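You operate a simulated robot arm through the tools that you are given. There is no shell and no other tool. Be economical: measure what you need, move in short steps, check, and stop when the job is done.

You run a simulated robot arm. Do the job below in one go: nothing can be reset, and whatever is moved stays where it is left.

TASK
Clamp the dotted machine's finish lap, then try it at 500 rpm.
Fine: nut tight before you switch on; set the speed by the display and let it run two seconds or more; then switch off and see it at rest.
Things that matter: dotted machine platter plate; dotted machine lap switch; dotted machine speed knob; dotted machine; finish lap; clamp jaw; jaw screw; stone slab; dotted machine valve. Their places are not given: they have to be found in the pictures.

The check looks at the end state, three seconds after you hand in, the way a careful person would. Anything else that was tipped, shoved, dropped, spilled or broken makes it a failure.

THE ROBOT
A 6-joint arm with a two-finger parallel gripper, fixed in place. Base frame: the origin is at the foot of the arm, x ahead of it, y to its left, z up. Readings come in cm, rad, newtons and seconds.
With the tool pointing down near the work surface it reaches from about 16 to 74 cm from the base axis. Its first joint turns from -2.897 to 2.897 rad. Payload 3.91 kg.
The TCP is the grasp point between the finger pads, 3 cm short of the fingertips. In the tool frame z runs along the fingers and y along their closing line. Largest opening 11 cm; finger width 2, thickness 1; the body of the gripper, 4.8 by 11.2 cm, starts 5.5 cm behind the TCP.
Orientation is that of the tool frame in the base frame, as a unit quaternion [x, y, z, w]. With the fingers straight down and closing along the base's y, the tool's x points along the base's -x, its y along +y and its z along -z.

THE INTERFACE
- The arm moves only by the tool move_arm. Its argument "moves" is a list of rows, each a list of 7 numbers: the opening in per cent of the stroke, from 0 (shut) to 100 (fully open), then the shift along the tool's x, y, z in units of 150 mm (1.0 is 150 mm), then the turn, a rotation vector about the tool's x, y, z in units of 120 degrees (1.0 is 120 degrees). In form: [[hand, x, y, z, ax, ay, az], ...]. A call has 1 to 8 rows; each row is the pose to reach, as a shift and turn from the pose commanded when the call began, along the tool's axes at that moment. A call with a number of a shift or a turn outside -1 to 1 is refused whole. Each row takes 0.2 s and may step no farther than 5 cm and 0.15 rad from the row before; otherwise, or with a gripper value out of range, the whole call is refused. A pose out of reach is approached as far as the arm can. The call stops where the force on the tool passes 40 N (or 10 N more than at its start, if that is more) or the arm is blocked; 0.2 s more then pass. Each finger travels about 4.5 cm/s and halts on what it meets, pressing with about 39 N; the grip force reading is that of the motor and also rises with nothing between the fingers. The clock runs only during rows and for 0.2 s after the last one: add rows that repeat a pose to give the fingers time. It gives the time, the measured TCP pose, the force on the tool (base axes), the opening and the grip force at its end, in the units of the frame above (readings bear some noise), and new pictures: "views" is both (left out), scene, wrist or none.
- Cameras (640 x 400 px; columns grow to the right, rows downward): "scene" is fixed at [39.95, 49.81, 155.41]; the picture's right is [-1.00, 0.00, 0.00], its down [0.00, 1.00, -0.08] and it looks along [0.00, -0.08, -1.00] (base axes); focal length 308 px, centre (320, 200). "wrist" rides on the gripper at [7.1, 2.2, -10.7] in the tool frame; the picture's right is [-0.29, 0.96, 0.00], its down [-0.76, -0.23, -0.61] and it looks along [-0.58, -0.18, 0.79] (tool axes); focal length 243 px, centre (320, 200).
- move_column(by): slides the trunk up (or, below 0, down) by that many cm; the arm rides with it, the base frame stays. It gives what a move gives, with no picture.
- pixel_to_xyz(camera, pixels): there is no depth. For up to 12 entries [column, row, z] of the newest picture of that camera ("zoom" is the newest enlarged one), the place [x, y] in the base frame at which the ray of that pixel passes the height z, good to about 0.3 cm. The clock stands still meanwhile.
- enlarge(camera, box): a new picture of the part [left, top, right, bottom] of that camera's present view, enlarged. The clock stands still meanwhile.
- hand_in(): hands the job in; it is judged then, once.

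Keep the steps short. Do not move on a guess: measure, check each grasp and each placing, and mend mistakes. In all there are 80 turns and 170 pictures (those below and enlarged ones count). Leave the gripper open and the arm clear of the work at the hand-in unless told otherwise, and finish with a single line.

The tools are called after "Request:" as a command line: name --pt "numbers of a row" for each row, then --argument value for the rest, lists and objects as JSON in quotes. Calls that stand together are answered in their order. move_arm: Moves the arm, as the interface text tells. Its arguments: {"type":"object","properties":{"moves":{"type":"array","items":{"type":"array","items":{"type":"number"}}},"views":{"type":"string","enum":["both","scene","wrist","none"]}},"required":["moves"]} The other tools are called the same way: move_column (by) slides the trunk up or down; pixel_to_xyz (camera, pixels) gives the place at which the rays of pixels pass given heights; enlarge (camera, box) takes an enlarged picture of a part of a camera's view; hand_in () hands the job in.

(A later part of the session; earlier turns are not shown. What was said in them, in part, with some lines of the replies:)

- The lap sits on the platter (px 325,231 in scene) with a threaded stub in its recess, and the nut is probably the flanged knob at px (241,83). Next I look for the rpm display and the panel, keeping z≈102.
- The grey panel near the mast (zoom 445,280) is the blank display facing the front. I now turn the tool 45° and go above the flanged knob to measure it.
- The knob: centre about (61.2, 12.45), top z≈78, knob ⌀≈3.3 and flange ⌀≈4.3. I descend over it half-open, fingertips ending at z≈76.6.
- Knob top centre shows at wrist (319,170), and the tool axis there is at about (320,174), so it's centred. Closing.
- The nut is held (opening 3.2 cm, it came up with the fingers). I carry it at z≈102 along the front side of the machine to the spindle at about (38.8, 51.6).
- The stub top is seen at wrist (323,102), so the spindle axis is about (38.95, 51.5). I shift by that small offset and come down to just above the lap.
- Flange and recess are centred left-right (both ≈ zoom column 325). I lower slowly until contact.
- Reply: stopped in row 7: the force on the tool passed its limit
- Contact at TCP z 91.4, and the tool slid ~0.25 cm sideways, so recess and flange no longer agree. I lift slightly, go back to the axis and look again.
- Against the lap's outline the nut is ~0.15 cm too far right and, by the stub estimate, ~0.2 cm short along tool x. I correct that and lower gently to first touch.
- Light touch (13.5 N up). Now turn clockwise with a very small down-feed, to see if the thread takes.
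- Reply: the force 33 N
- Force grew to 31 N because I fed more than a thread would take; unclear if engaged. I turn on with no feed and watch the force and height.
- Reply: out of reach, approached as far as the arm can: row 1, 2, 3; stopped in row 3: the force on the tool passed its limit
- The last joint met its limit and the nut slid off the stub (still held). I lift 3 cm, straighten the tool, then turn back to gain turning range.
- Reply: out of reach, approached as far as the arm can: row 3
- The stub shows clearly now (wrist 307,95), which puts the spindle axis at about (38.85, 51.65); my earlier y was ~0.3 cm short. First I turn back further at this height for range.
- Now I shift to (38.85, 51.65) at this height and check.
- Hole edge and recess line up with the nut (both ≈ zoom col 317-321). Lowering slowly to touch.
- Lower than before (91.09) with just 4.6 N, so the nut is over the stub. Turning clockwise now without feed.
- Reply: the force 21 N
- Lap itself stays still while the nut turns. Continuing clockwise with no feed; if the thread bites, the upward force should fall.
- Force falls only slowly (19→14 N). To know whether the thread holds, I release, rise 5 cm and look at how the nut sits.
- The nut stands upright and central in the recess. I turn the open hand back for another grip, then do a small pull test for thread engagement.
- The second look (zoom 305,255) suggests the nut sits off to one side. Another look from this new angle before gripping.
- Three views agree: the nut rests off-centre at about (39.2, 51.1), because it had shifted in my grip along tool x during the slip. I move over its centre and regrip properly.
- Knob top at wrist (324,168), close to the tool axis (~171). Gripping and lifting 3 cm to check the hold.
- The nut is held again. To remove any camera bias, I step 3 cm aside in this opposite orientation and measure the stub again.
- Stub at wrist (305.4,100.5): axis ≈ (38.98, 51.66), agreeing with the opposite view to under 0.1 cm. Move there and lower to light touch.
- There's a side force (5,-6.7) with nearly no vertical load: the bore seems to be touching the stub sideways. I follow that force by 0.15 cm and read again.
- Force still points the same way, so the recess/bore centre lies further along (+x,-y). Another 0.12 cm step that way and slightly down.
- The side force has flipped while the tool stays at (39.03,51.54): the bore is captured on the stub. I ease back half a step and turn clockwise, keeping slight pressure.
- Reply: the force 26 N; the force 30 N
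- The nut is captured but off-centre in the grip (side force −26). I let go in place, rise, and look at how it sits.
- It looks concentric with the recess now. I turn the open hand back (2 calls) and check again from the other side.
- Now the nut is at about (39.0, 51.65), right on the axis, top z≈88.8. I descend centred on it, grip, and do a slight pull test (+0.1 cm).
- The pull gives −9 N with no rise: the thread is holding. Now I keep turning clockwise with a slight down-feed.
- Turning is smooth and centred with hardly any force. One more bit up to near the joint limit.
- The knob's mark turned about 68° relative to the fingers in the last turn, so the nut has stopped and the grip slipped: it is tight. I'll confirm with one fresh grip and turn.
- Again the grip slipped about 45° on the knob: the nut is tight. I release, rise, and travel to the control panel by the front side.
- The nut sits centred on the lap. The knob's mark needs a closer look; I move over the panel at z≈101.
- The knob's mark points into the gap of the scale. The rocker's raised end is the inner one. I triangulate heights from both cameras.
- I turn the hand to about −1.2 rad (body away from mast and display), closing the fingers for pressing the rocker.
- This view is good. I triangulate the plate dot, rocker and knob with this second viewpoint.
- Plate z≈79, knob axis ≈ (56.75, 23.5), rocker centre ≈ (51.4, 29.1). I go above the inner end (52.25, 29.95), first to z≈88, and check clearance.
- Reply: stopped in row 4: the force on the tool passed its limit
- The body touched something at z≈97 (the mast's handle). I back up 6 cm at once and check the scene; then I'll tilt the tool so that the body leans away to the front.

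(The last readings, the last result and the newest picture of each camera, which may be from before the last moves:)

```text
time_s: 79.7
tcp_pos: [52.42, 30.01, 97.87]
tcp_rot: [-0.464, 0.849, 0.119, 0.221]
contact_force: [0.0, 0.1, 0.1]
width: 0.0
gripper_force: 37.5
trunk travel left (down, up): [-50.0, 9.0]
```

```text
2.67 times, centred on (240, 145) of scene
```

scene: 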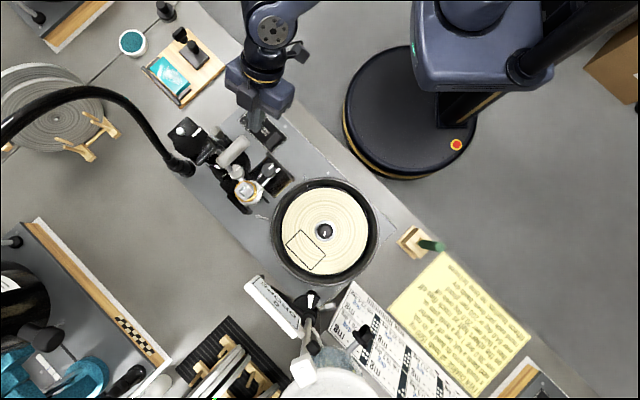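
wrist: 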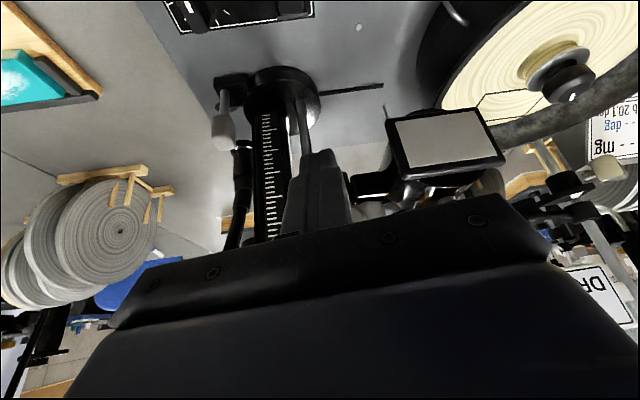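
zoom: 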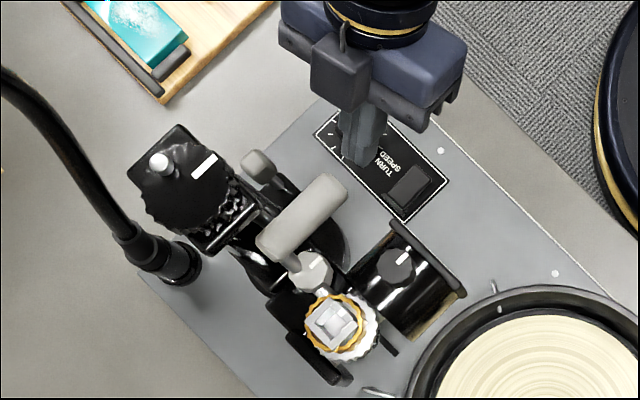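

Nothing moved. The tilted view also shows the display (blank screen at wrist 450,140) nicely. Now I go down tilted to just above the rocker's inner end.

Request:
move_arm --pt "0 0.13 0.003 0.202 0 0 0" --pt "0 0.26 0.006 0.404 0 0 0" --pt "0 0.389 0.009 0.606 0 0 0" --views "both"

Request:
enlarge --camera "scene" --box '[220, 90, 310, 170]'

Request:
enlarge --camera "wrist" --box '[180, 0, 500, 240]'

```text
time_s: 80.5
tcp_pos: [51.87, 29.32, 86.93]
tcp_rot: [-0.465, 0.849, 0.118, 0.22]
contact_force: [0.1, -0.1, 1.0]
width: 0.0
gripper_force: 37.5
trunk travel left (down, up): [-50.0, 9.0]
```

scene: 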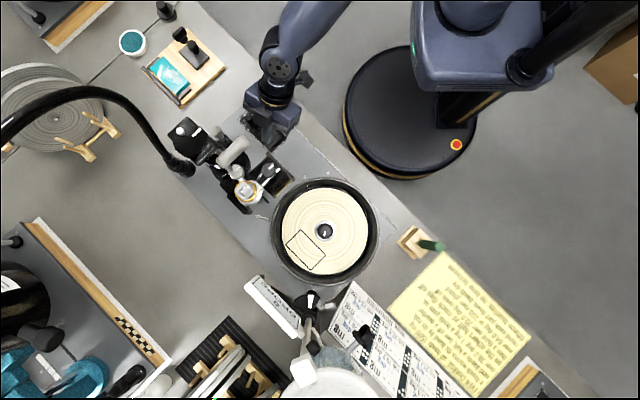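
wrist: 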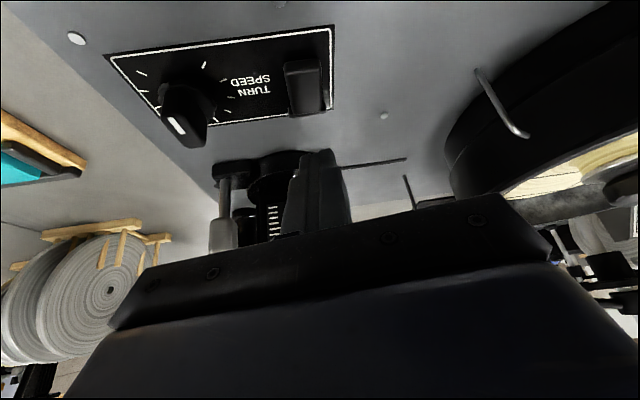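

```text
5.00 times, centred on (265, 130) of scene
```

zoom: 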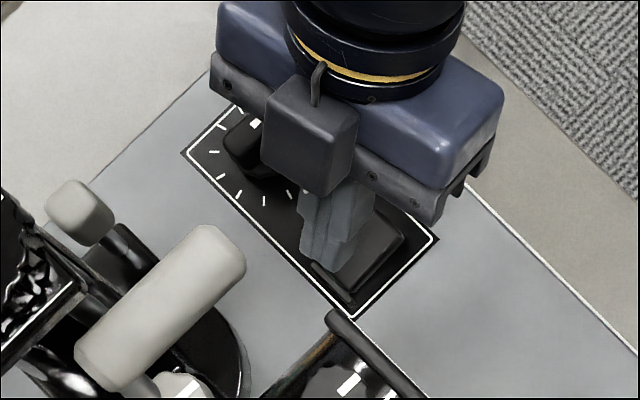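

```text
1.67 times, centred on (340, 120) of wrist
```

zoom: 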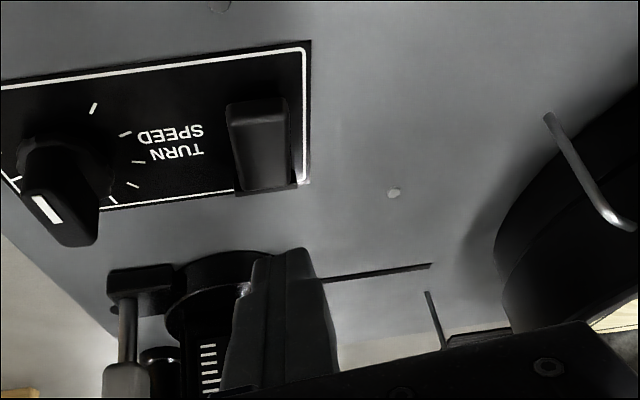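

The tip lines up with the rocker's inner end (height-corrected). Pressing down slowly.

Request:
move_arm --pt "0 0.039 0 0.07 0 0 0" --pt "0 0.071 0 0.128 0 0 0" --pt "0 0.081 0 0.145 0 0 0" --pt "0 0.091 0 0.163 0 0 0" --pt "0 0.1 0 0.18 0 0 0" --pt "0 0.11 0 0.198 0 0 0" --views "both"

Request:
enlarge --camera "wrist" --box '[180, 0, 500, 240]'

```text
time_s: 81.8
tcp_pos: [51.68, 29.42, 83.55]
tcp_rot: [-0.465, 0.849, 0.119, 0.22]
contact_force: [-0.7, -0.3, 0.3]
width: 0.0
gripper_force: 37.8
trunk travel left (down, up): [-50.0, 9.0]
```

scene: 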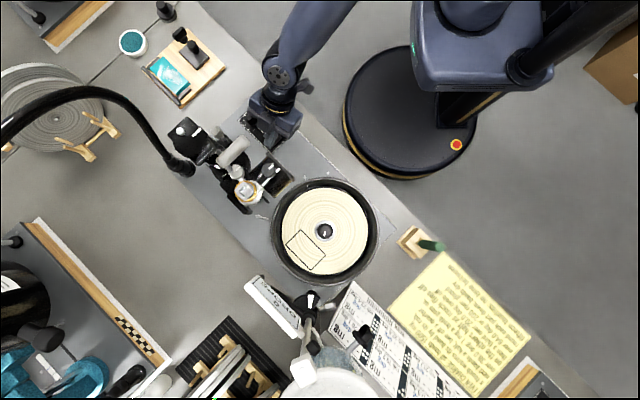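
wrist: 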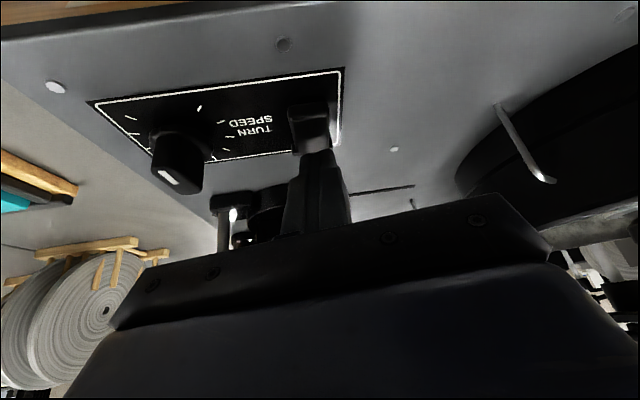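

```text
1.67 times, centred on (340, 120) of wrist
```

zoom: 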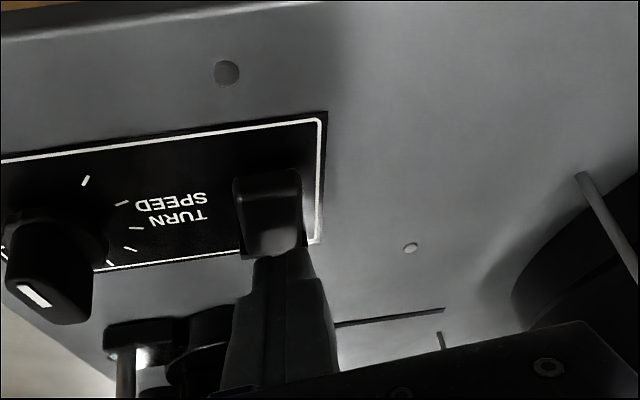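

No contact yet (tip z≈80.4, plate at 79). Continuing down in fine steps.

Request:
move_arm --pt "0 0.007 0 0.012 0 0 0" --pt "0 0.013 0 0.023 0 0 0" --pt "0 0.02 0 0.035 0 0 0" --pt "0 0.026 0 0.047 0 0 0" --pt "0 0.033 0 0.058 0 0 0" --views "both"

Request:
enlarge --camera "wrist" --box '[180, 0, 500, 240]'

Request:
enlarge --camera "scene" --box '[220, 90, 310, 170]'

```text
time_s: 83.0
tcp_pos: [52.09, 29.63, 83.33]
tcp_rot: [-0.464, 0.848, 0.119, 0.225]
contact_force: [-0.1, -0.3, 15.6]
width: 0.03
gripper_force: 37.9
trunk travel left (down, up): [-50.0, 9.0]
stopped in row 5: the force on the tool passed its limit (the readings are from after the stop); the commanded pose is now the measured one
```

scene: 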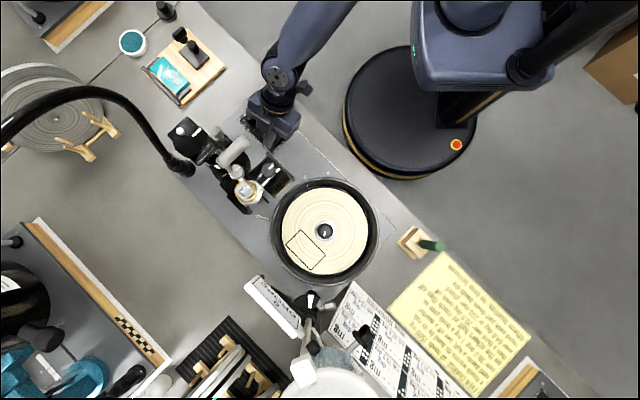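
wrist: 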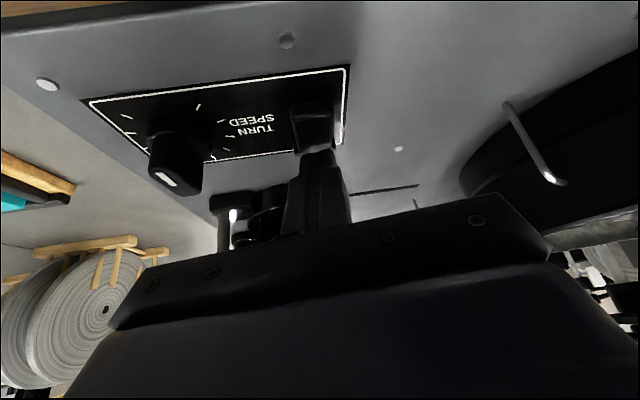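

```text
1.67 times, centred on (340, 120) of wrist
```

zoom: 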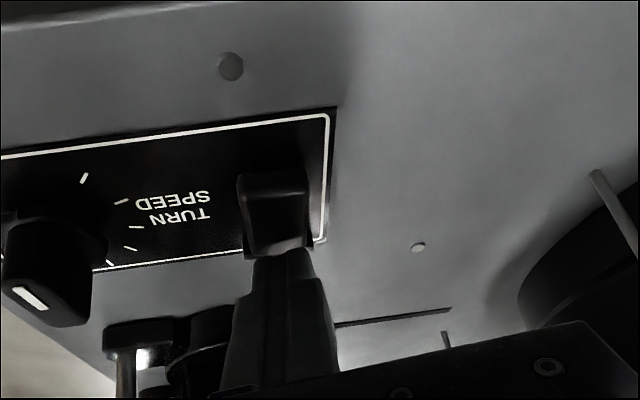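

```text
5.00 times, centred on (265, 130) of scene
```

zoom: 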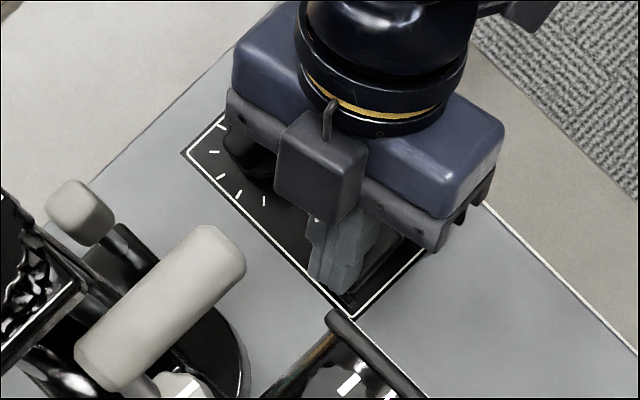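

Touch at z≈80.2 with the rocker unchanged: its inner end was already down, and the end nearer the front stands up. I lift, shift 2.5 cm to that raised end and press it.

Request:
move_arm --pt "0 -0.081 0 -0.145 0 0 0" --pt "0 0.064 0.036 -0.226 0 0 0" --pt "0 0.083 0.036 -0.191 0 0 0" --pt "0 0.096 0.036 -0.168 0 0 0" --pt "0 0.106 0.036 -0.15 0 0 0" --pt "0 0.116 0.036 -0.133 0 0 0" --pt "0 0.126 0.036 -0.116 0 0 0" --pt "0 0.135 0.036 -0.098 0 0 0" --views "both"

Request:
enlarge --camera "wrist" --box '[180, 0, 500, 240]'

```text
time_s: 84.8
tcp_pos: [50.24, 27.76, 83.38]
tcp_rot: [-0.465, 0.849, 0.119, 0.222]
contact_force: [-0.2, 0.2, 0.8]
width: 0.0
gripper_force: 37.2
trunk travel left (down, up): [-50.0, 9.0]
```

scene: 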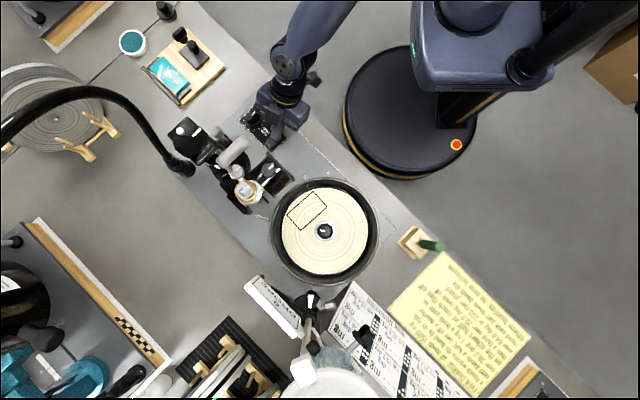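
wrist: 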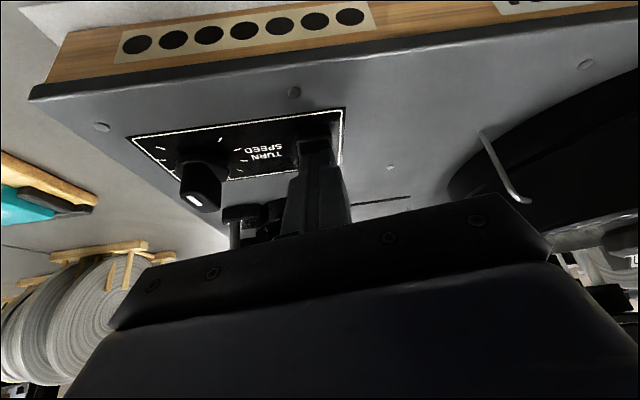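

```text
1.67 times, centred on (340, 120) of wrist
```

zoom: 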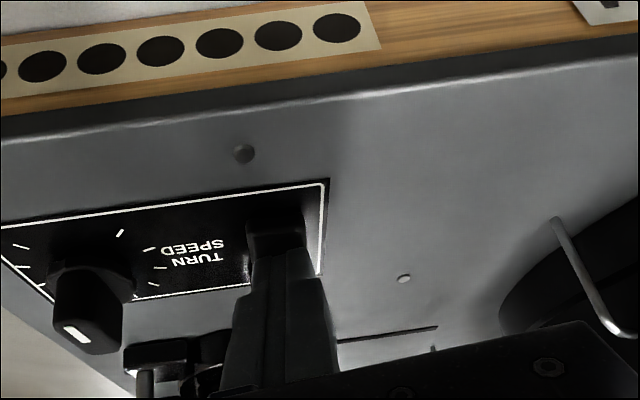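

The label with black dots confirms this is the dotted machine, and the lap's printed mark has moved: it runs. I rise 12 cm to read the display.

Request:
move_arm --pt "0 -0.13 0 -0.233 0 0 0" --pt "0 -0.26 0 -0.466 0 0 0" --pt "0 -0.389 0 -0.698 0 0 0" --views "both"

Request:
enlarge --camera "wrist" --box '[370, 60, 530, 180]'

```text
time_s: 85.6
tcp_pos: [50.24, 27.65, 95.34]
tcp_rot: [-0.465, 0.849, 0.119, 0.223]
contact_force: [0.9, 0.1, -0.1]
width: 0.0
gripper_force: 37.7
trunk travel left (down, up): [-50.0, 9.0]
```

scene: 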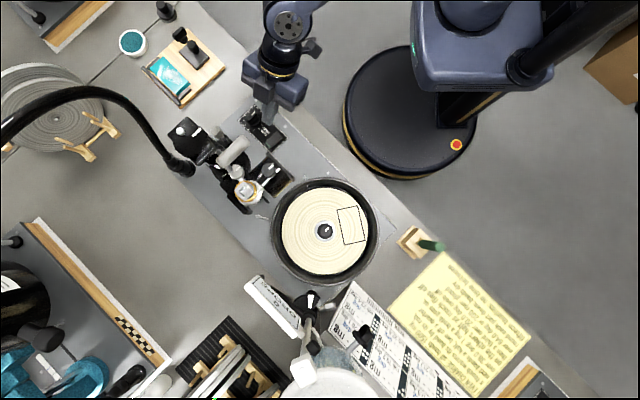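
wrist: 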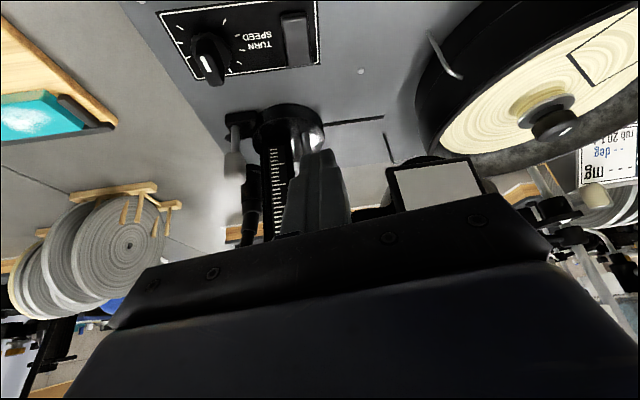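

```text
3.33 times, centred on (450, 120) of wrist
```

zoom: 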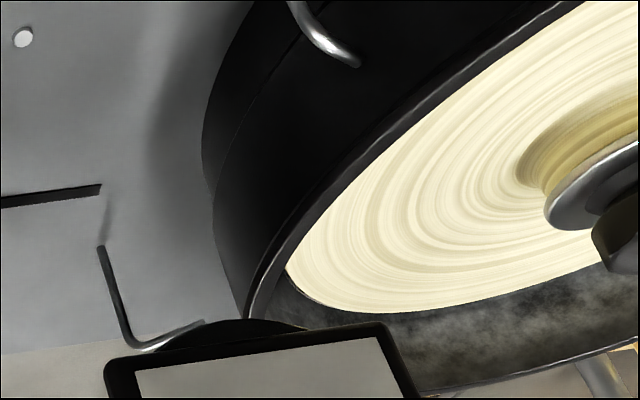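

That panel is blank still; a white label with characters sits on the machine's front edge to the right of the dots. I back the camera toward the front to see it.

Request:
move_arm --pt "0 0.24 0.02 0.095 0 0 0" --pt "0 0.48 0.04 0.19 0 0 0" --pt "0 0.72 0.058 0.285 0 0 0" --views "wrist"

Request:
enlarge --camera "wrist" --box '[420, 0, 640, 150]'

```text
time_s: 86.4
tcp_pos: [45.71, 21.73, 86.19]
tcp_rot: [-0.465, 0.849, 0.119, 0.222]
contact_force: [0.0, 0.2, 0.0]
width: 0.0
gripper_force: 37.6
trunk travel left (down, up): [-50.0, 9.0]
```

wrist: 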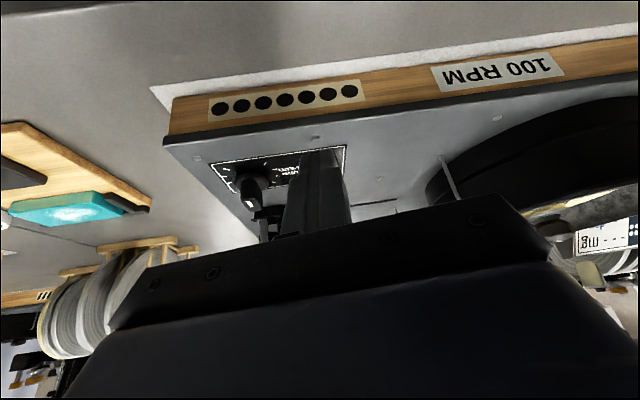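

```text
2.67 times, centred on (530, 75) of wrist
```

zoom: 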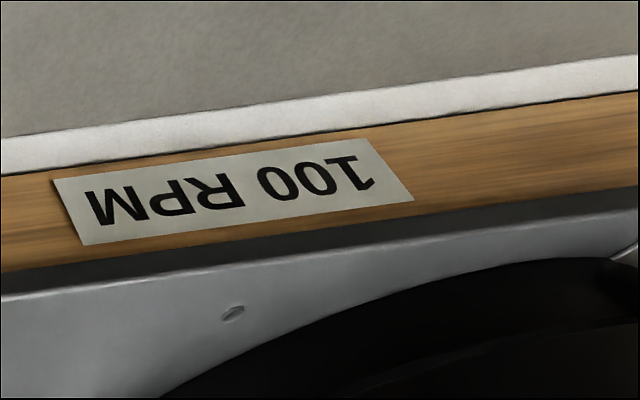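

The display on the front edge reads 100 RPM. Next: raise the speed. I straighten the tool and look at the knob from above before gripping its ridge.

Request:
move_arm --pt "40 0 0 0 0 0.06 0" --pt "40 0 0 0 0 0.12 0" --pt "40 0 0 0 0 0.18 0" --pt "40 0 0 0 0 0.239 0" --views "none"

```text
time_s: 87.4
tcp_pos: [45.58, 21.92, 86.42]
tcp_rot: [-0.48, 0.877, 0.0, 0.005]
contact_force: [-0.2, -0.3, 0.4]
width: 4.37
gripper_force: 0.0
trunk travel left (down, up): [-50.0, 9.0]
```

Request:
move_arm --pt "40 -0.16 -0.19 -0.24 0 0 0.05" --pt "40 -0.32 -0.38 -0.24 0 0 0.103" --pt "40 -0.488 -0.57 -0.24 0 0 0.103" --views "wrist"

Request:
enlarge --camera "wrist" --box '[240, 60, 400, 180]'

```text
refused: row 1 steps farther than a row can; nothing moved
```

```text
3.33 times, centred on (320, 120) of wrist
```

zoom: 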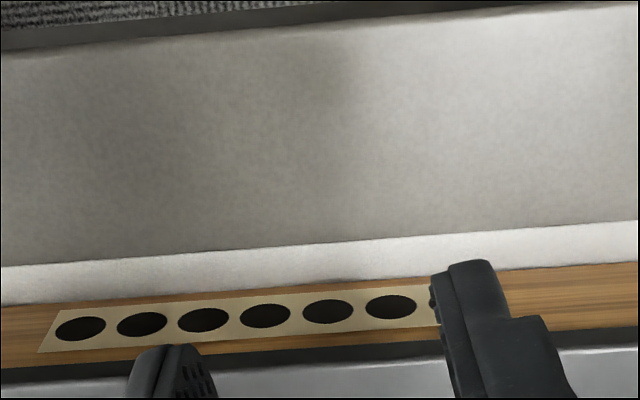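

Too large a step; same move in four rows.

Request:
move_arm --pt "40 -0.1 -0.1 -0.24 0 0 0.03" --pt "40 -0.22 -0.25 -0.24 0 0 0.06" --pt "40 -0.35 -0.41 -0.24 0 0 0.103" --pt "40 -0.488 -0.57 -0.24 0 0 0.103" --views "wrist"

Request:
enlarge --camera "wrist" --box '[240, 60, 400, 180]'

```text
time_s: 88.4
tcp_pos: [56.73, 23.86, 90.14]
tcp_rot: [-0.383, 0.924, 0.001, 0.005]
contact_force: [-0.3, -0.1, 0.5]
width: 4.37
gripper_force: 0.0
trunk travel left (down, up): [-50.0, 9.0]
```

wrist: 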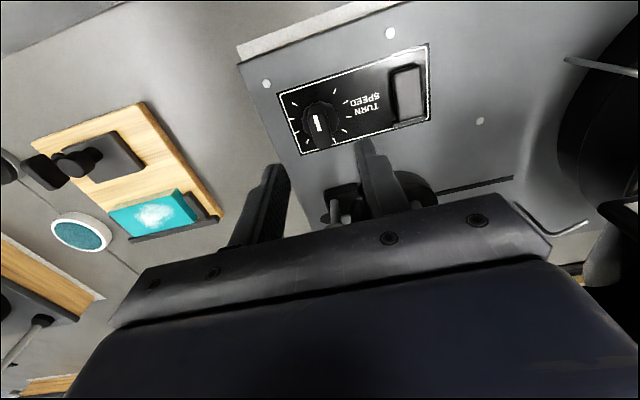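

```text
3.33 times, centred on (320, 120) of wrist
```

zoom: 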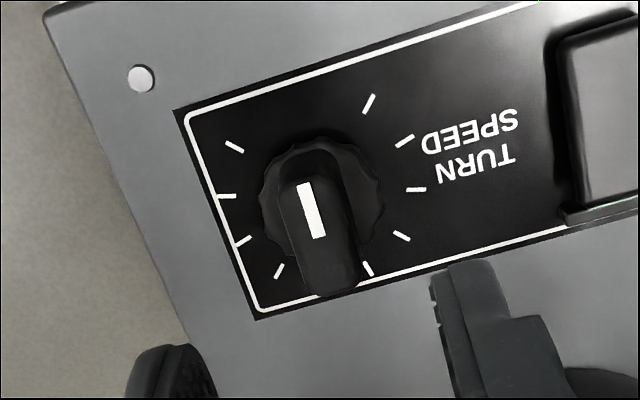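

The ridge lies along the tool's x axis; its centre is ~0.35 cm toward the camera from the tool axis. I correct, descend to tip z≈80.8 and grip it.

Request:
move_arm --pt "40 0.023 -0.006 0.15 0 0 0" --pt "40 0.023 -0.006 0.3 0 0 0" --pt "40 0.023 -0.006 0.42 0 0 0" --pt "40 0.023 -0.006 0.42 0 0 0" --views "wrist"

Request:
enlarge --camera "wrist" --box '[220, 80, 420, 230]'

```text
time_s: 89.4
tcp_pos: [56.52, 23.31, 83.67]
tcp_rot: [-0.383, 0.924, 0.002, 0.005]
contact_force: [-0.6, -0.2, 0.3]
width: 4.42
gripper_force: 0.0
trunk travel left (down, up): [-50.0, 9.0]
```

wrist: 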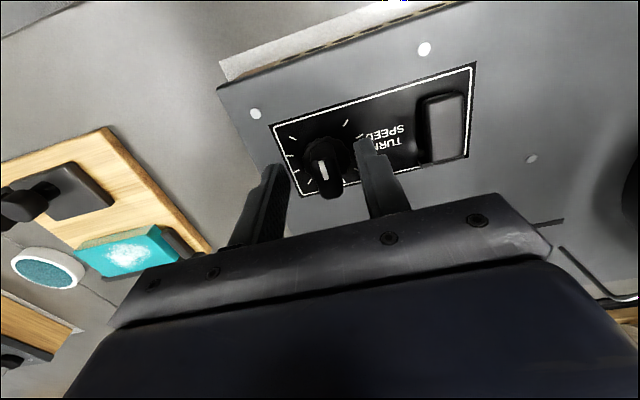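

```text
2.67 times, centred on (320, 155) of wrist
```

zoom: 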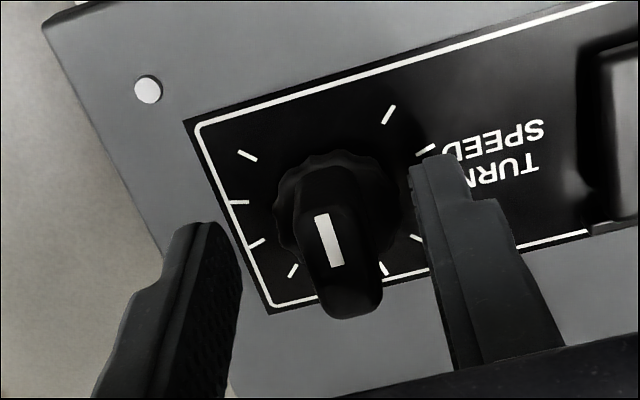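

The ridge is ~0.45 cm to the right of the tool axis (wrist 329 vs 320). I shift, grip, and turn clockwise by 0.6 rad.

Request:
move_arm --pt "40 0 0.03 0 0 0 0" --pt "0 0 0.03 0 0 0 0" --pt "0 0 0.03 0 0 0 0" --pt "0 0 0.03 0 0 0 0" --pt "0 0 0.03 0 0 0 0" --views "none"

Request:
move_arm --pt "0 0 0 0 0 0 0.06" --pt "0 0 0 0 0 0 0.12" --pt "0 0 0 0 0 0 0.18" --pt "0 0 0 0 0 0 0.24" --pt "0 0 0 0 0 0 0.287" --views "wrist"

Request:
enlarge --camera "wrist" --box '[220, 80, 420, 230]'

```text
time_s: 90.6
tcp_pos: [56.38, 23.48, 83.69]
tcp_rot: [-0.383, 0.924, 0.001, 0.005]
contact_force: [6.9, -7.0, -0.2]
width: 1.51
gripper_force: 44.6
trunk travel left (down, up): [-50.0, 9.0]
```

```text
time_s: 91.8
tcp_pos: [56.11, 23.78, 83.77]
tcp_rot: [-0.092, 0.996, 0.004, 0.005]
contact_force: [6.1, 3.1, -5.2]
width: 1.45
gripper_force: 44.6
trunk travel left (down, up): [-50.0, 9.0]
```

wrist: 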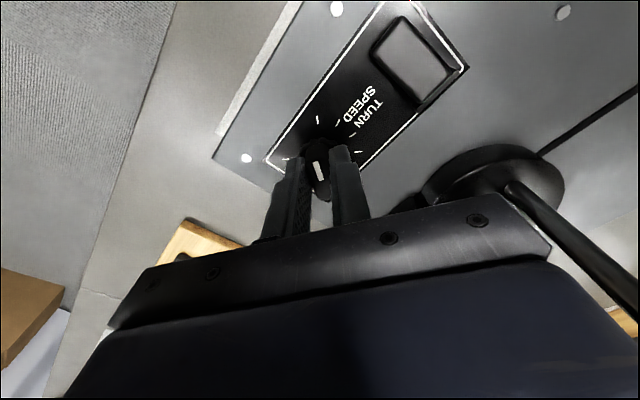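

```text
2.67 times, centred on (320, 155) of wrist
```

zoom: 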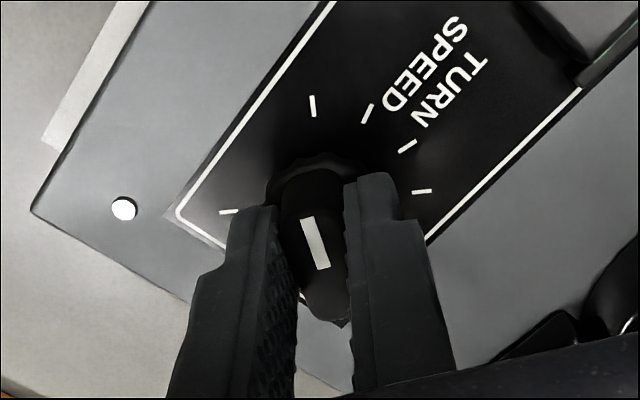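

The knob followed (mark still between the fingers). I release it, rise and slide 15 cm back along tool x, where the display should show at about wrist (499,50).

Request:
move_arm --pt "40 0 0 0 0 0 0" --pt "40 0 0 0 0 0 0" --pt "40 0 0 -0.25 0 0 0" --pt "40 0.33 0 -0.25 0 0 0" --pt "40 0.66 0 -0.25 0 0 0" --pt "40 0.99 0 -0.25 0 0 0" --views "wrist"

Request:
enlarge --camera "wrist" --box '[400, 0, 640, 150]'

```text
time_s: 93.2
tcp_pos: [41.71, 20.82, 87.48]
tcp_rot: [-0.093, 0.996, 0.003, 0.005]
contact_force: [0.0, -0.9, -0.5]
width: 4.38
gripper_force: 0.2
trunk travel left (down, up): [-50.0, 9.0]
```

wrist: 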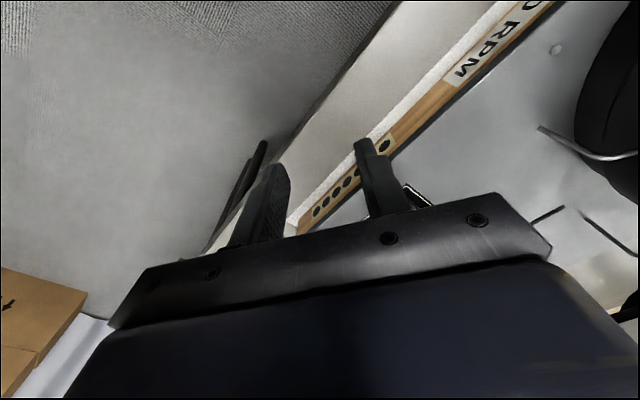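

```text
2.67 times, centred on (520, 75) of wrist
```

zoom: 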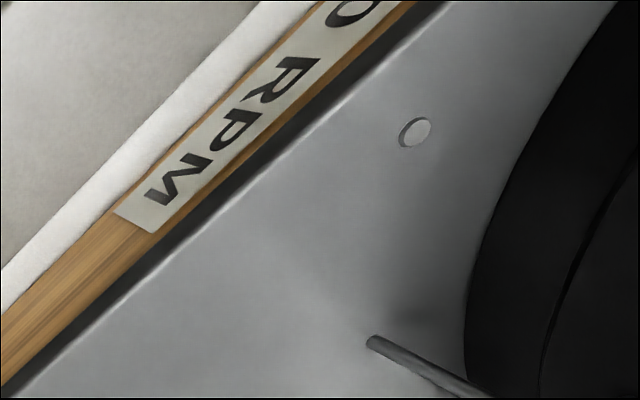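

The digits are just outside the top; 6 cm further back.

Request:
move_arm --pt "40 0.2 0 0 0 0 0" --pt "40 0.4 0 0 0 0 0" --views "wrist"

Request:
enlarge --camera "wrist" --box '[400, 0, 640, 150]'

```text
time_s: 93.8
tcp_pos: [35.74, 19.65, 87.38]
tcp_rot: [-0.093, 0.996, 0.003, 0.004]
contact_force: [-0.3, 0.8, 0.8]
width: 4.39
gripper_force: 0.0
trunk travel left (down, up): [-50.0, 9.0]
```

wrist: 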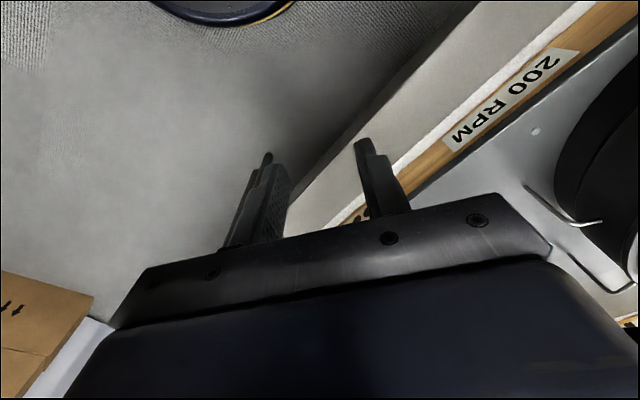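

```text
2.67 times, centred on (520, 75) of wrist
```

zoom: 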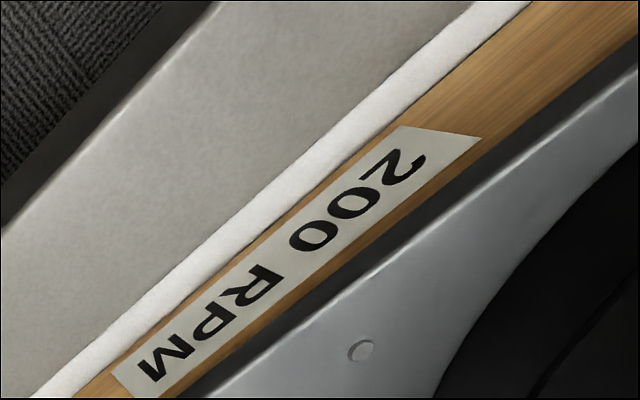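

200 RPM after about 0.6 rad, so about 1.8 rad more is needed. I go back toward the knob turning the hand −1.57 rad, to grip the ridge end-to-end and have range for one long turn.

Request:
move_arm --pt "50 -0.1 0 0 0 0 -0.065" --pt "50 -0.25 0 0 0 0 -0.13" --pt "50 -0.4 0 0 0 0 -0.195" --pt "50 -0.55 0 0 0 0 -0.26" --pt "50 -0.7 0 0 0 0 -0.325" --pt "50 -0.7 0 0 0 0 -0.375" --views "none"

```text
time_s: 95.2
tcp_pos: [46.01, 21.76, 87.49]
tcp_rot: [-0.467, 0.884, 0.001, 0.006]
contact_force: [0.8, -0.6, -0.4]
width: 5.49
gripper_force: 0.1
trunk travel left (down, up): [-50.0, 9.0]
```

Request:
move_arm --pt "50 -0.08 -0.08 0 0 0 -0.065" --pt "50 -0.2 -0.2 0 0 0 -0.13" --pt "50 -0.32 -0.32 0 0 0 -0.195" --pt "50 -0.43 -0.43 0 0 0 -0.26" --pt "50 -0.487 -0.5 0 0 0 -0.325" --pt "50 -0.487 -0.5 0 0 0 -0.375" --views "wrist"

Request:
enlarge --camera "wrist" --box '[220, 80, 420, 230]'

```text
time_s: 96.6
tcp_pos: [56.37, 23.49, 87.62]
tcp_rot: [0.77, -0.638, 0.002, -0.005]
contact_force: [0.0, 0.3, 0.3]
width: 5.49
gripper_force: 0.0
trunk travel left (down, up): [-50.0, 9.0]
```

wrist: 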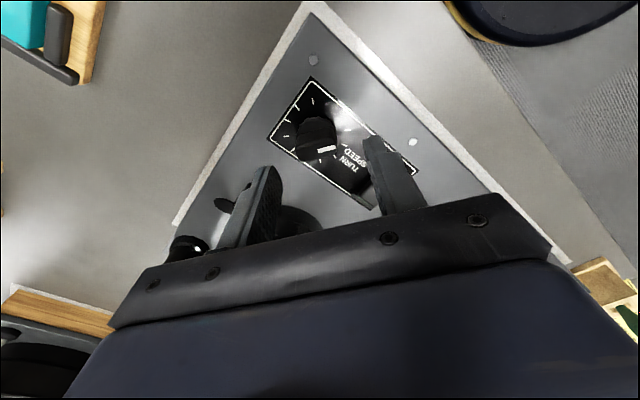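

```text
2.67 times, centred on (320, 155) of wrist
```

zoom: 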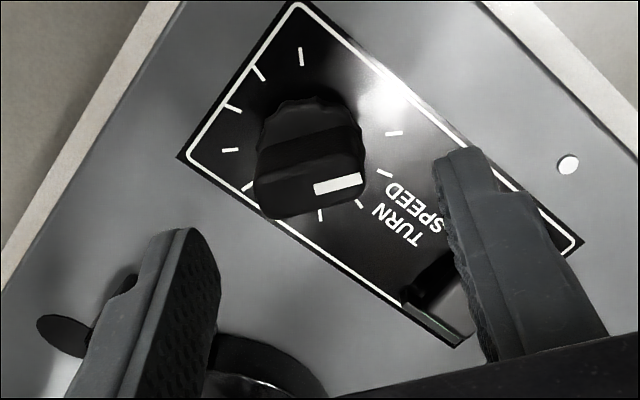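

Ridge now lies across the fingers, centre ~0.35 cm left of the tool axis. Correct, descend, and close on its ends.

Request:
move_arm --pt "50 -0.01 -0.023 0 0 0 0" --pt "50 -0.01 -0.023 0.13 0 0 0" --pt "50 -0.01 -0.023 0.257 0 0 0" --pt "0 -0.01 -0.023 0.257 0 0 0" --pt "0 -0.01 -0.023 0.257 0 0 0" --pt "0 -0.01 -0.023 0.257 0 0 0" --pt "0 -0.01 -0.023 0.257 0 0 0" --views "none"

```text
time_s: 98.2
tcp_pos: [56.72, 23.73, 83.73]
tcp_rot: [0.769, -0.639, 0.001, -0.006]
contact_force: [6.8, 1.3, 0.5]
width: 3.02
gripper_force: 44.5
trunk travel left (down, up): [-50.0, 9.0]
```

Gripped at 3.0 cm. Turning clockwise 1.75 rad in two calls.

Request:
move_arm --pt "0 0 0 0 0 0 0.07" --pt "0 0 0 0 0 0 0.14" --pt "0 0 0 0 0 0 0.21" --pt "0 0 0 0 0 0 0.28" --pt "0 0 0 0 0 0 0.35" --pt "0 0 0 0 0 0 0.42" --pt "0 0 0 0 0 0 0.49" --pt "0 0 0 0 0 0 0.56" --views "none"

Request:
move_arm --pt "0 0 0 0 0 0 0.07" --pt "0 0 0 0 0 0 0.14" --pt "0 0 0 0 0 0 0.21" --pt "0 0 0 0 0 0 0.277" --pt "0 0 0 0 0 0 0.277" --views "wrist"

```text
time_s: 100.0
tcp_pos: [56.61, 23.72, 83.71]
tcp_rot: [-0.287, 0.958, 0.002, 0.006]
contact_force: [-0.1, 0.1, 14.4]
width: 3.03
gripper_force: 44.8
trunk travel left (down, up): [-50.0, 9.0]
```

```text
time_s: 101.2
tcp_pos: [56.54, 23.85, 83.81]
tcp_rot: [-0.001, 1.0, 0.004, 0.005]
contact_force: [-6.7, 8.4, 9.0]
width: 3.04
gripper_force: 45.1
trunk travel left (down, up): [-50.0, 9.0]
```

wrist: 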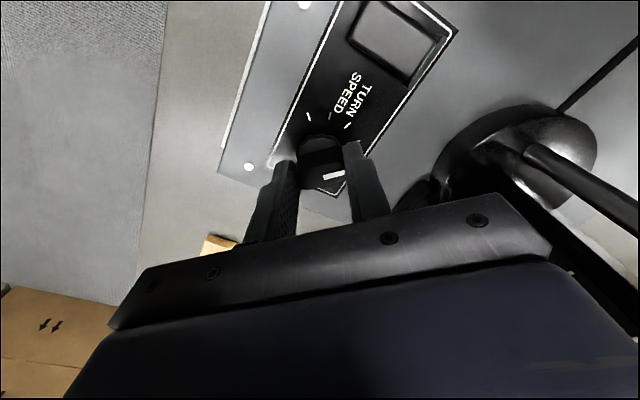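

Release, rise and slide back to read the display.

Request:
move_arm --pt "50 0 0 0 0 0 0" --pt "50 0 0 0 0 0 0" --pt "50 0 0 -0.25 0 0 0" --pt "50 0.3 -0.06 -0.25 0 0 0" --pt "50 0.6 -0.12 -0.25 0 0 0" --pt "50 0.9 -0.18 -0.25 0 0 0" --views "none"

Request:
move_arm --pt "50 0.25 0 0 0 0 0" --pt "50 0.5 0 0 0 0 0" --views "wrist"

Request:
enlarge --camera "wrist" --box '[440, 0, 640, 150]'

```text
time_s: 102.6
tcp_pos: [43.23, 21.09, 87.4]
tcp_rot: [-0.002, 1.0, 0.002, 0.006]
contact_force: [-0.8, 0.0, 0.1]
width: 5.48
gripper_force: 0.1
trunk travel left (down, up): [-50.0, 9.0]
```

```text
time_s: 103.2
tcp_pos: [35.79, 21.05, 87.27]
tcp_rot: [-0.002, 1.0, 0.003, 0.005]
contact_force: [0.4, 0.0, -0.3]
width: 5.49
gripper_force: 0.2
trunk travel left (down, up): [-50.0, 9.0]
```

wrist: 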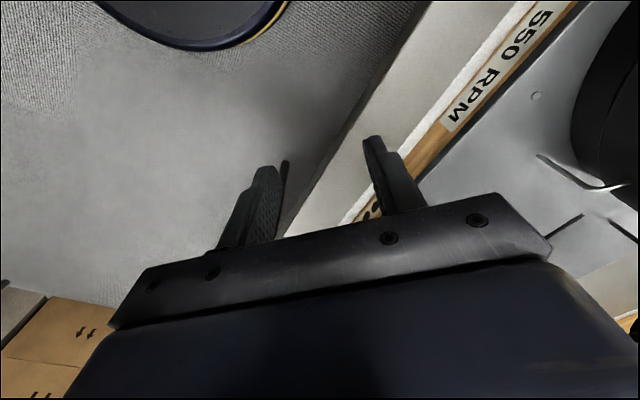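

```text
2.67 times, centred on (540, 75) of wrist
```

zoom: 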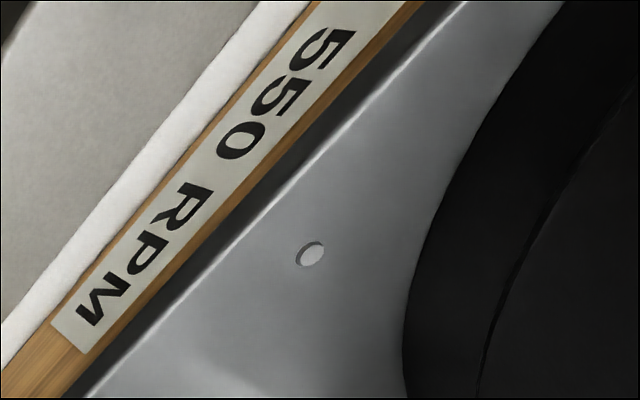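

550 RPM; slope ≈ 200 rpm/rad, so I go back the same way, grip again and turn 0.25 rad counter-clockwise.

Request:
move_arm --pt "50 -0.3 0 0 0 0 0" --pt "50 -0.6 0 0 0 0 0" --pt "50 -0.9 0.06 0 0 0 0" --views "none"

Request:
move_arm --pt "50 -0.25 0.06 0 0 0 0" --pt "50 -0.5 0.12 0 0 0 0" --pt "50 -0.5 0.12 0.25 0 0 0" --pt "0 -0.5 0.12 0.25 0 0 0" --pt "0 -0.5 0.12 0.25 0 0 0" --pt "0 -0.5 0.12 0.25 0 0 0" --pt "0 -0.5 0.12 0.25 0 0 0" --views "wrist"

Request:
move_arm --pt "0 0 0 0 0 0 -0.06" --pt "0 0 0 0 0 0 -0.12" --pt "0 0 0 0 0 0 -0.12" --views "none"

```text
time_s: 104.0
tcp_pos: [49.47, 21.87, 87.61]
tcp_rot: [-0.002, 1.0, 0.004, 0.005]
contact_force: [0.2, 0.3, 0.6]
width: 5.5
gripper_force: 0.1
trunk travel left (down, up): [-50.0, 9.0]
```

```text
time_s: 105.6
tcp_pos: [56.89, 23.9, 83.81]
tcp_rot: [-0.002, 1.0, 0.005, 0.005]
contact_force: [1.7, 15.9, -0.5]
width: 3.03
gripper_force: 45.0
trunk travel left (down, up): [-50.0, 9.0]
```

wrist: 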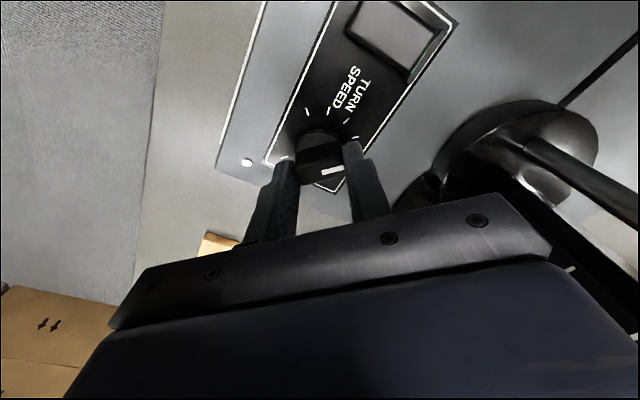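

```text
time_s: 106.4
tcp_pos: [56.85, 23.95, 83.67]
tcp_rot: [-0.128, 0.992, 0.003, 0.007]
contact_force: [9.0, 22.4, 6.9]
width: 3.02
gripper_force: 45.4
trunk travel left (down, up): [-50.0, 9.0]
```

Request:
move_arm --pt "50 0 0 0 0 0 0" --pt "50 0 0 0 0 0 0" --pt "50 0 0 -0.25 0 0 0" --pt "50 0.3 0 -0.25 0 0 0" --pt "50 0.6 0 -0.25 0 0 0" --pt "50 0.9 0 -0.25 0 0 0" --views "none"

Request:
move_arm --pt "50 0.25 0 0 0 0 0" --pt "50 0.5 0 0 0 0 0" --views "wrist"

Request:
enlarge --camera "wrist" --box '[400, 0, 640, 150]'

```text
time_s: 107.8
tcp_pos: [43.83, 20.24, 87.2]
tcp_rot: [-0.126, 0.992, 0.002, 0.006]
contact_force: [-0.1, -0.4, -0.2]
width: 5.51
gripper_force: 0.0
trunk travel left (down, up): [-50.0, 9.0]
```

```text
time_s: 108.4
tcp_pos: [36.4, 18.4, 87.17]
tcp_rot: [-0.127, 0.992, 0.003, 0.005]
contact_force: [-0.3, 1.1, -1.0]
width: 5.49
gripper_force: 0.0
trunk travel left (down, up): [-50.0, 9.0]
```

wrist: 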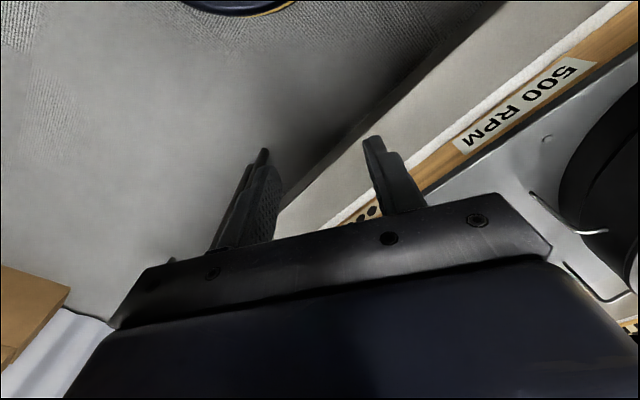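

```text
2.67 times, centred on (520, 75) of wrist
```

zoom: 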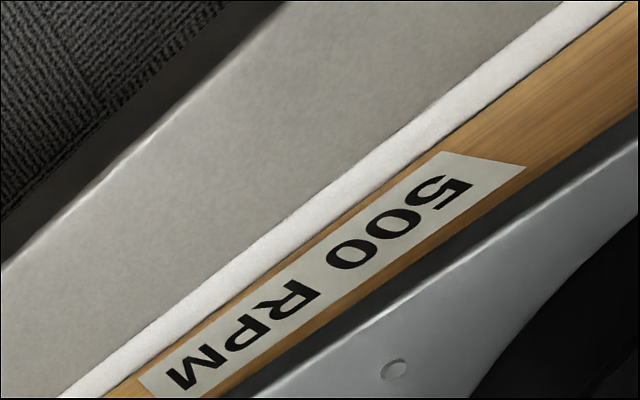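

500 RPM on the display. It keeps running (over 2 s) while I prepare to switch off: fingers closed, hand turned to −1.0 rad, approaching the rocker from the front.

Request:
move_arm --pt "0 0 0 -0.2 0 0 -0.06" --pt "0 -0.12 0.04 -0.4 0 0 -0.12" --pt "0 -0.27 0.08 -0.52 0 0 -0.18" --pt "0 -0.42 0.12 -0.52 0 0 -0.24" --pt "0 -0.57 0.16 -0.52 0 0 -0.3" --pt "0 -0.713 0.2 -0.52 0 0 -0.356" --views "scene"

Request:
move_arm --pt "0 0 0 0 0 -0.06 0" --pt "0 0 0 0 0 -0.12 0" --pt "0 0 0 0 0 -0.18 0" --pt "0 0 0 0 0 -0.239 0" --views "scene"

```text
time_s: 109.8
tcp_pos: [45.87, 23.91, 95.1]
tcp_rot: [-0.481, 0.877, 0.001, 0.004]
contact_force: [0.0, 0.0, -0.7]
width: 0.0
gripper_force: 38.0
trunk travel left (down, up): [-50.0, 9.0]
```

scene: 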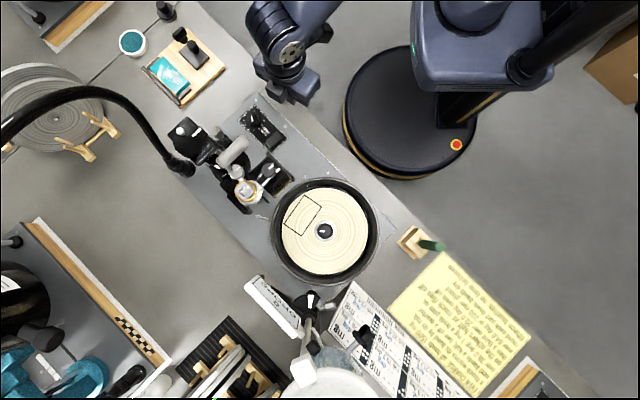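

```text
time_s: 110.8
tcp_pos: [45.83, 24.0, 95.1]
tcp_rot: [-0.464, 0.849, 0.119, 0.223]
contact_force: [-0.1, -0.1, -0.6]
width: 0.0
gripper_force: 37.6
trunk travel left (down, up): [-50.0, 9.0]
```

scene: 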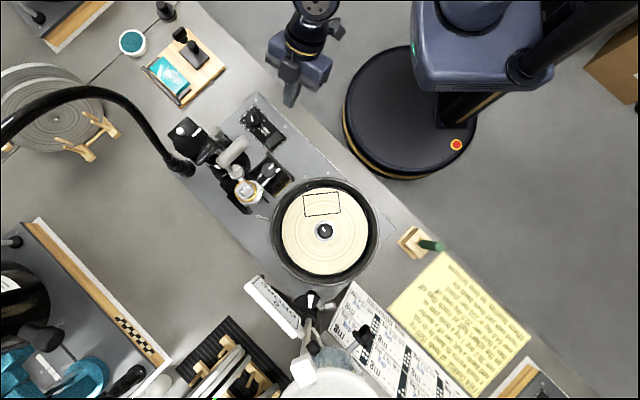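

The lap runs with the nut centred. Now I press the rocker's inner end (raised while on).

Request:
move_arm --pt "0 -0.065 -0.047 0.242 0 0 0" --pt "0 -0.13 -0.094 0.484 0 0 0" --pt "0 -0.194 -0.141 0.726 0 0 0" --pt "0 -0.145 -0.141 0.813 0 0 0" --pt "0 -0.123 -0.141 0.854 0 0 0" --pt "0 -0.107 -0.141 0.883 0 0 0" --pt "0 -0.09 -0.141 0.912 0 0 0" --pt "0 -0.077 -0.141 0.935 0 0 0" --views "both"

Request:
enlarge --camera "wrist" --box '[180, 0, 500, 240]'

```text
time_s: 112.6
tcp_pos: [51.95, 29.41, 83.37]
tcp_rot: [-0.465, 0.849, 0.119, 0.222]
contact_force: [0.1, 0.9, -1.0]
width: 0.0
gripper_force: 37.8
trunk travel left (down, up): [-50.0, 9.0]
```

scene: 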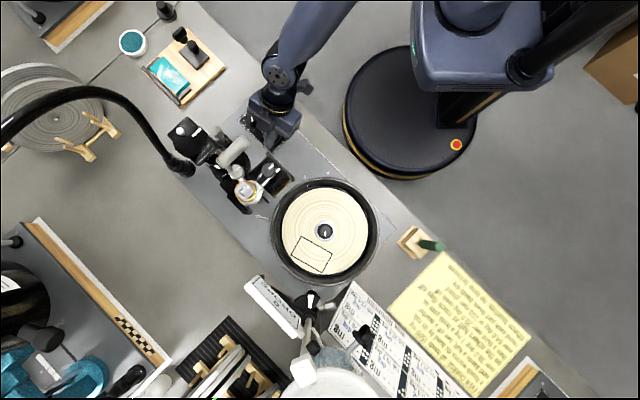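
wrist: 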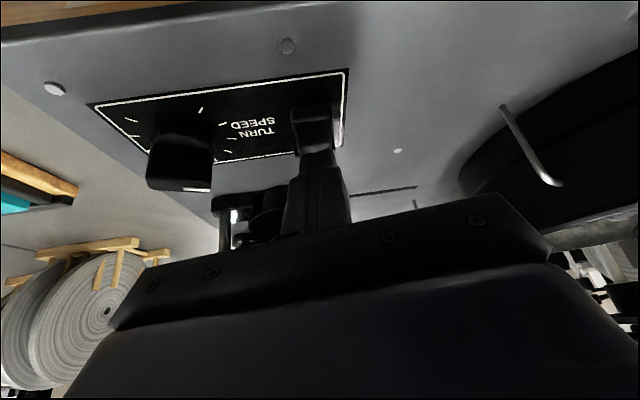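

```text
1.67 times, centred on (340, 120) of wrist
```

zoom: 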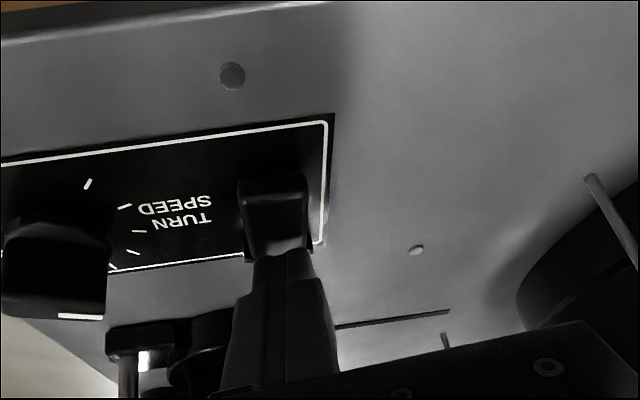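

The rocker looks back in its first position (front end raised). I retract up and to the front, and watch the lap.

Request:
move_arm --pt "0 -0.13 0 -0.233 0 0 0" --pt "0 -0.26 0 -0.466 0 0 0" --pt "0 -0.389 0 -0.698 0 0 0" --pt "0 -0.28 0 -0.9 0 0 0" --pt "20 -0.28 0 -0.9 0 0 0" --views "scene"

Request:
move_arm --pt "60 0 0 0 0 0.06 0" --pt "60 0 0 0 0 0.12 0" --pt "60 0 0 0 0 0.18 0" --pt "60 0 0 0 0 0.239 0" --pt "60 0 0 0 0 0.239 0" --views "scene"

Request:
enlarge --camera "scene" --box '[220, 80, 400, 300]'

```text
time_s: 113.8
tcp_pos: [50.39, 26.82, 97.13]
tcp_rot: [-0.464, 0.849, 0.119, 0.222]
contact_force: [0.3, -0.7, 1.0]
width: 2.17
gripper_force: 0.0
trunk travel left (down, up): [-50.0, 9.0]
```

scene: 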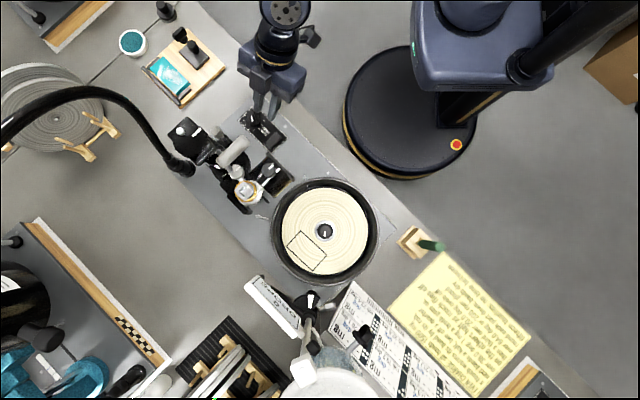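

```text
time_s: 115.0
tcp_pos: [50.29, 27.05, 97.28]
tcp_rot: [-0.48, 0.877, 0.0, 0.006]
contact_force: [0.2, 0.0, 0.4]
width: 6.59
gripper_force: 0.1
trunk travel left (down, up): [-50.0, 9.0]
```

scene: 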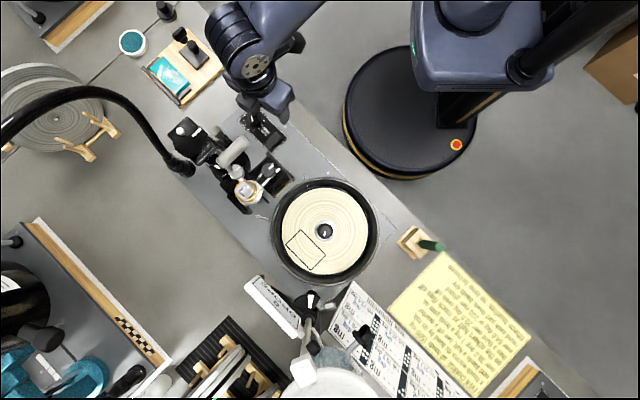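

```text
1.82 times, centred on (310, 190) of scene
```

zoom: 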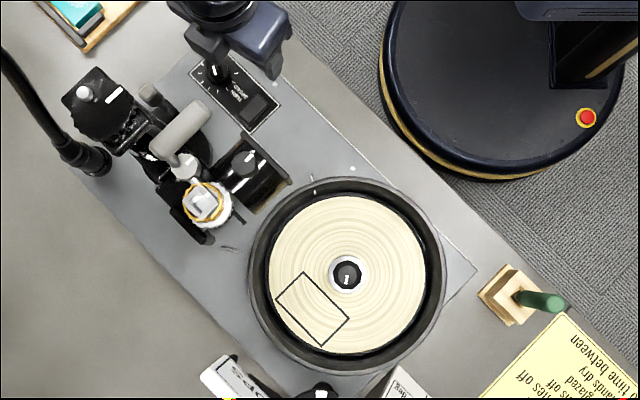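

The lap mark is in the same place in both pictures 1.2 s apart: it's at rest, nut in place, nothing else moved. I move the open hand clear.

Request:
move_arm --pt "100 0.1 0 -0.25 0 0 0" --pt "100 0.35 0 -0.4 0 0 0" --pt "100 0.65 0 -0.5 0 0 0" --pt "100 0.9 0 -0.5 0 0 0" --pt "100 0.9 0 -0.5 0 0 0" --views "scene"

```text
time_s: 116.2
tcp_pos: [42.9, 15.71, 104.61]
tcp_rot: [-0.479, 0.878, 0.0, 0.007]
contact_force: [0.2, -0.6, 0.2]
width: 11.0
gripper_force: 0.0
trunk travel left (down, up): [-50.0, 9.0]
```

scene: 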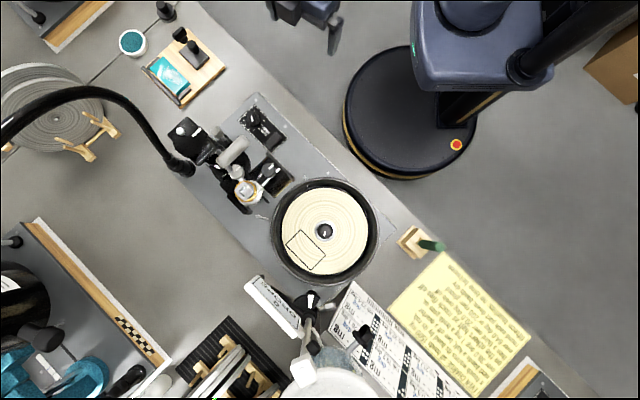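

Lap clamped and at rest, machine off, arm clear and gripper open. Handing in.

Request:
hand_in

```text
The job is handed in.
```

The dotted machine's finish lap is clamped with the nut tight, it ran at 500 rpm by the display for several seconds, and it is now switched off and at rest.
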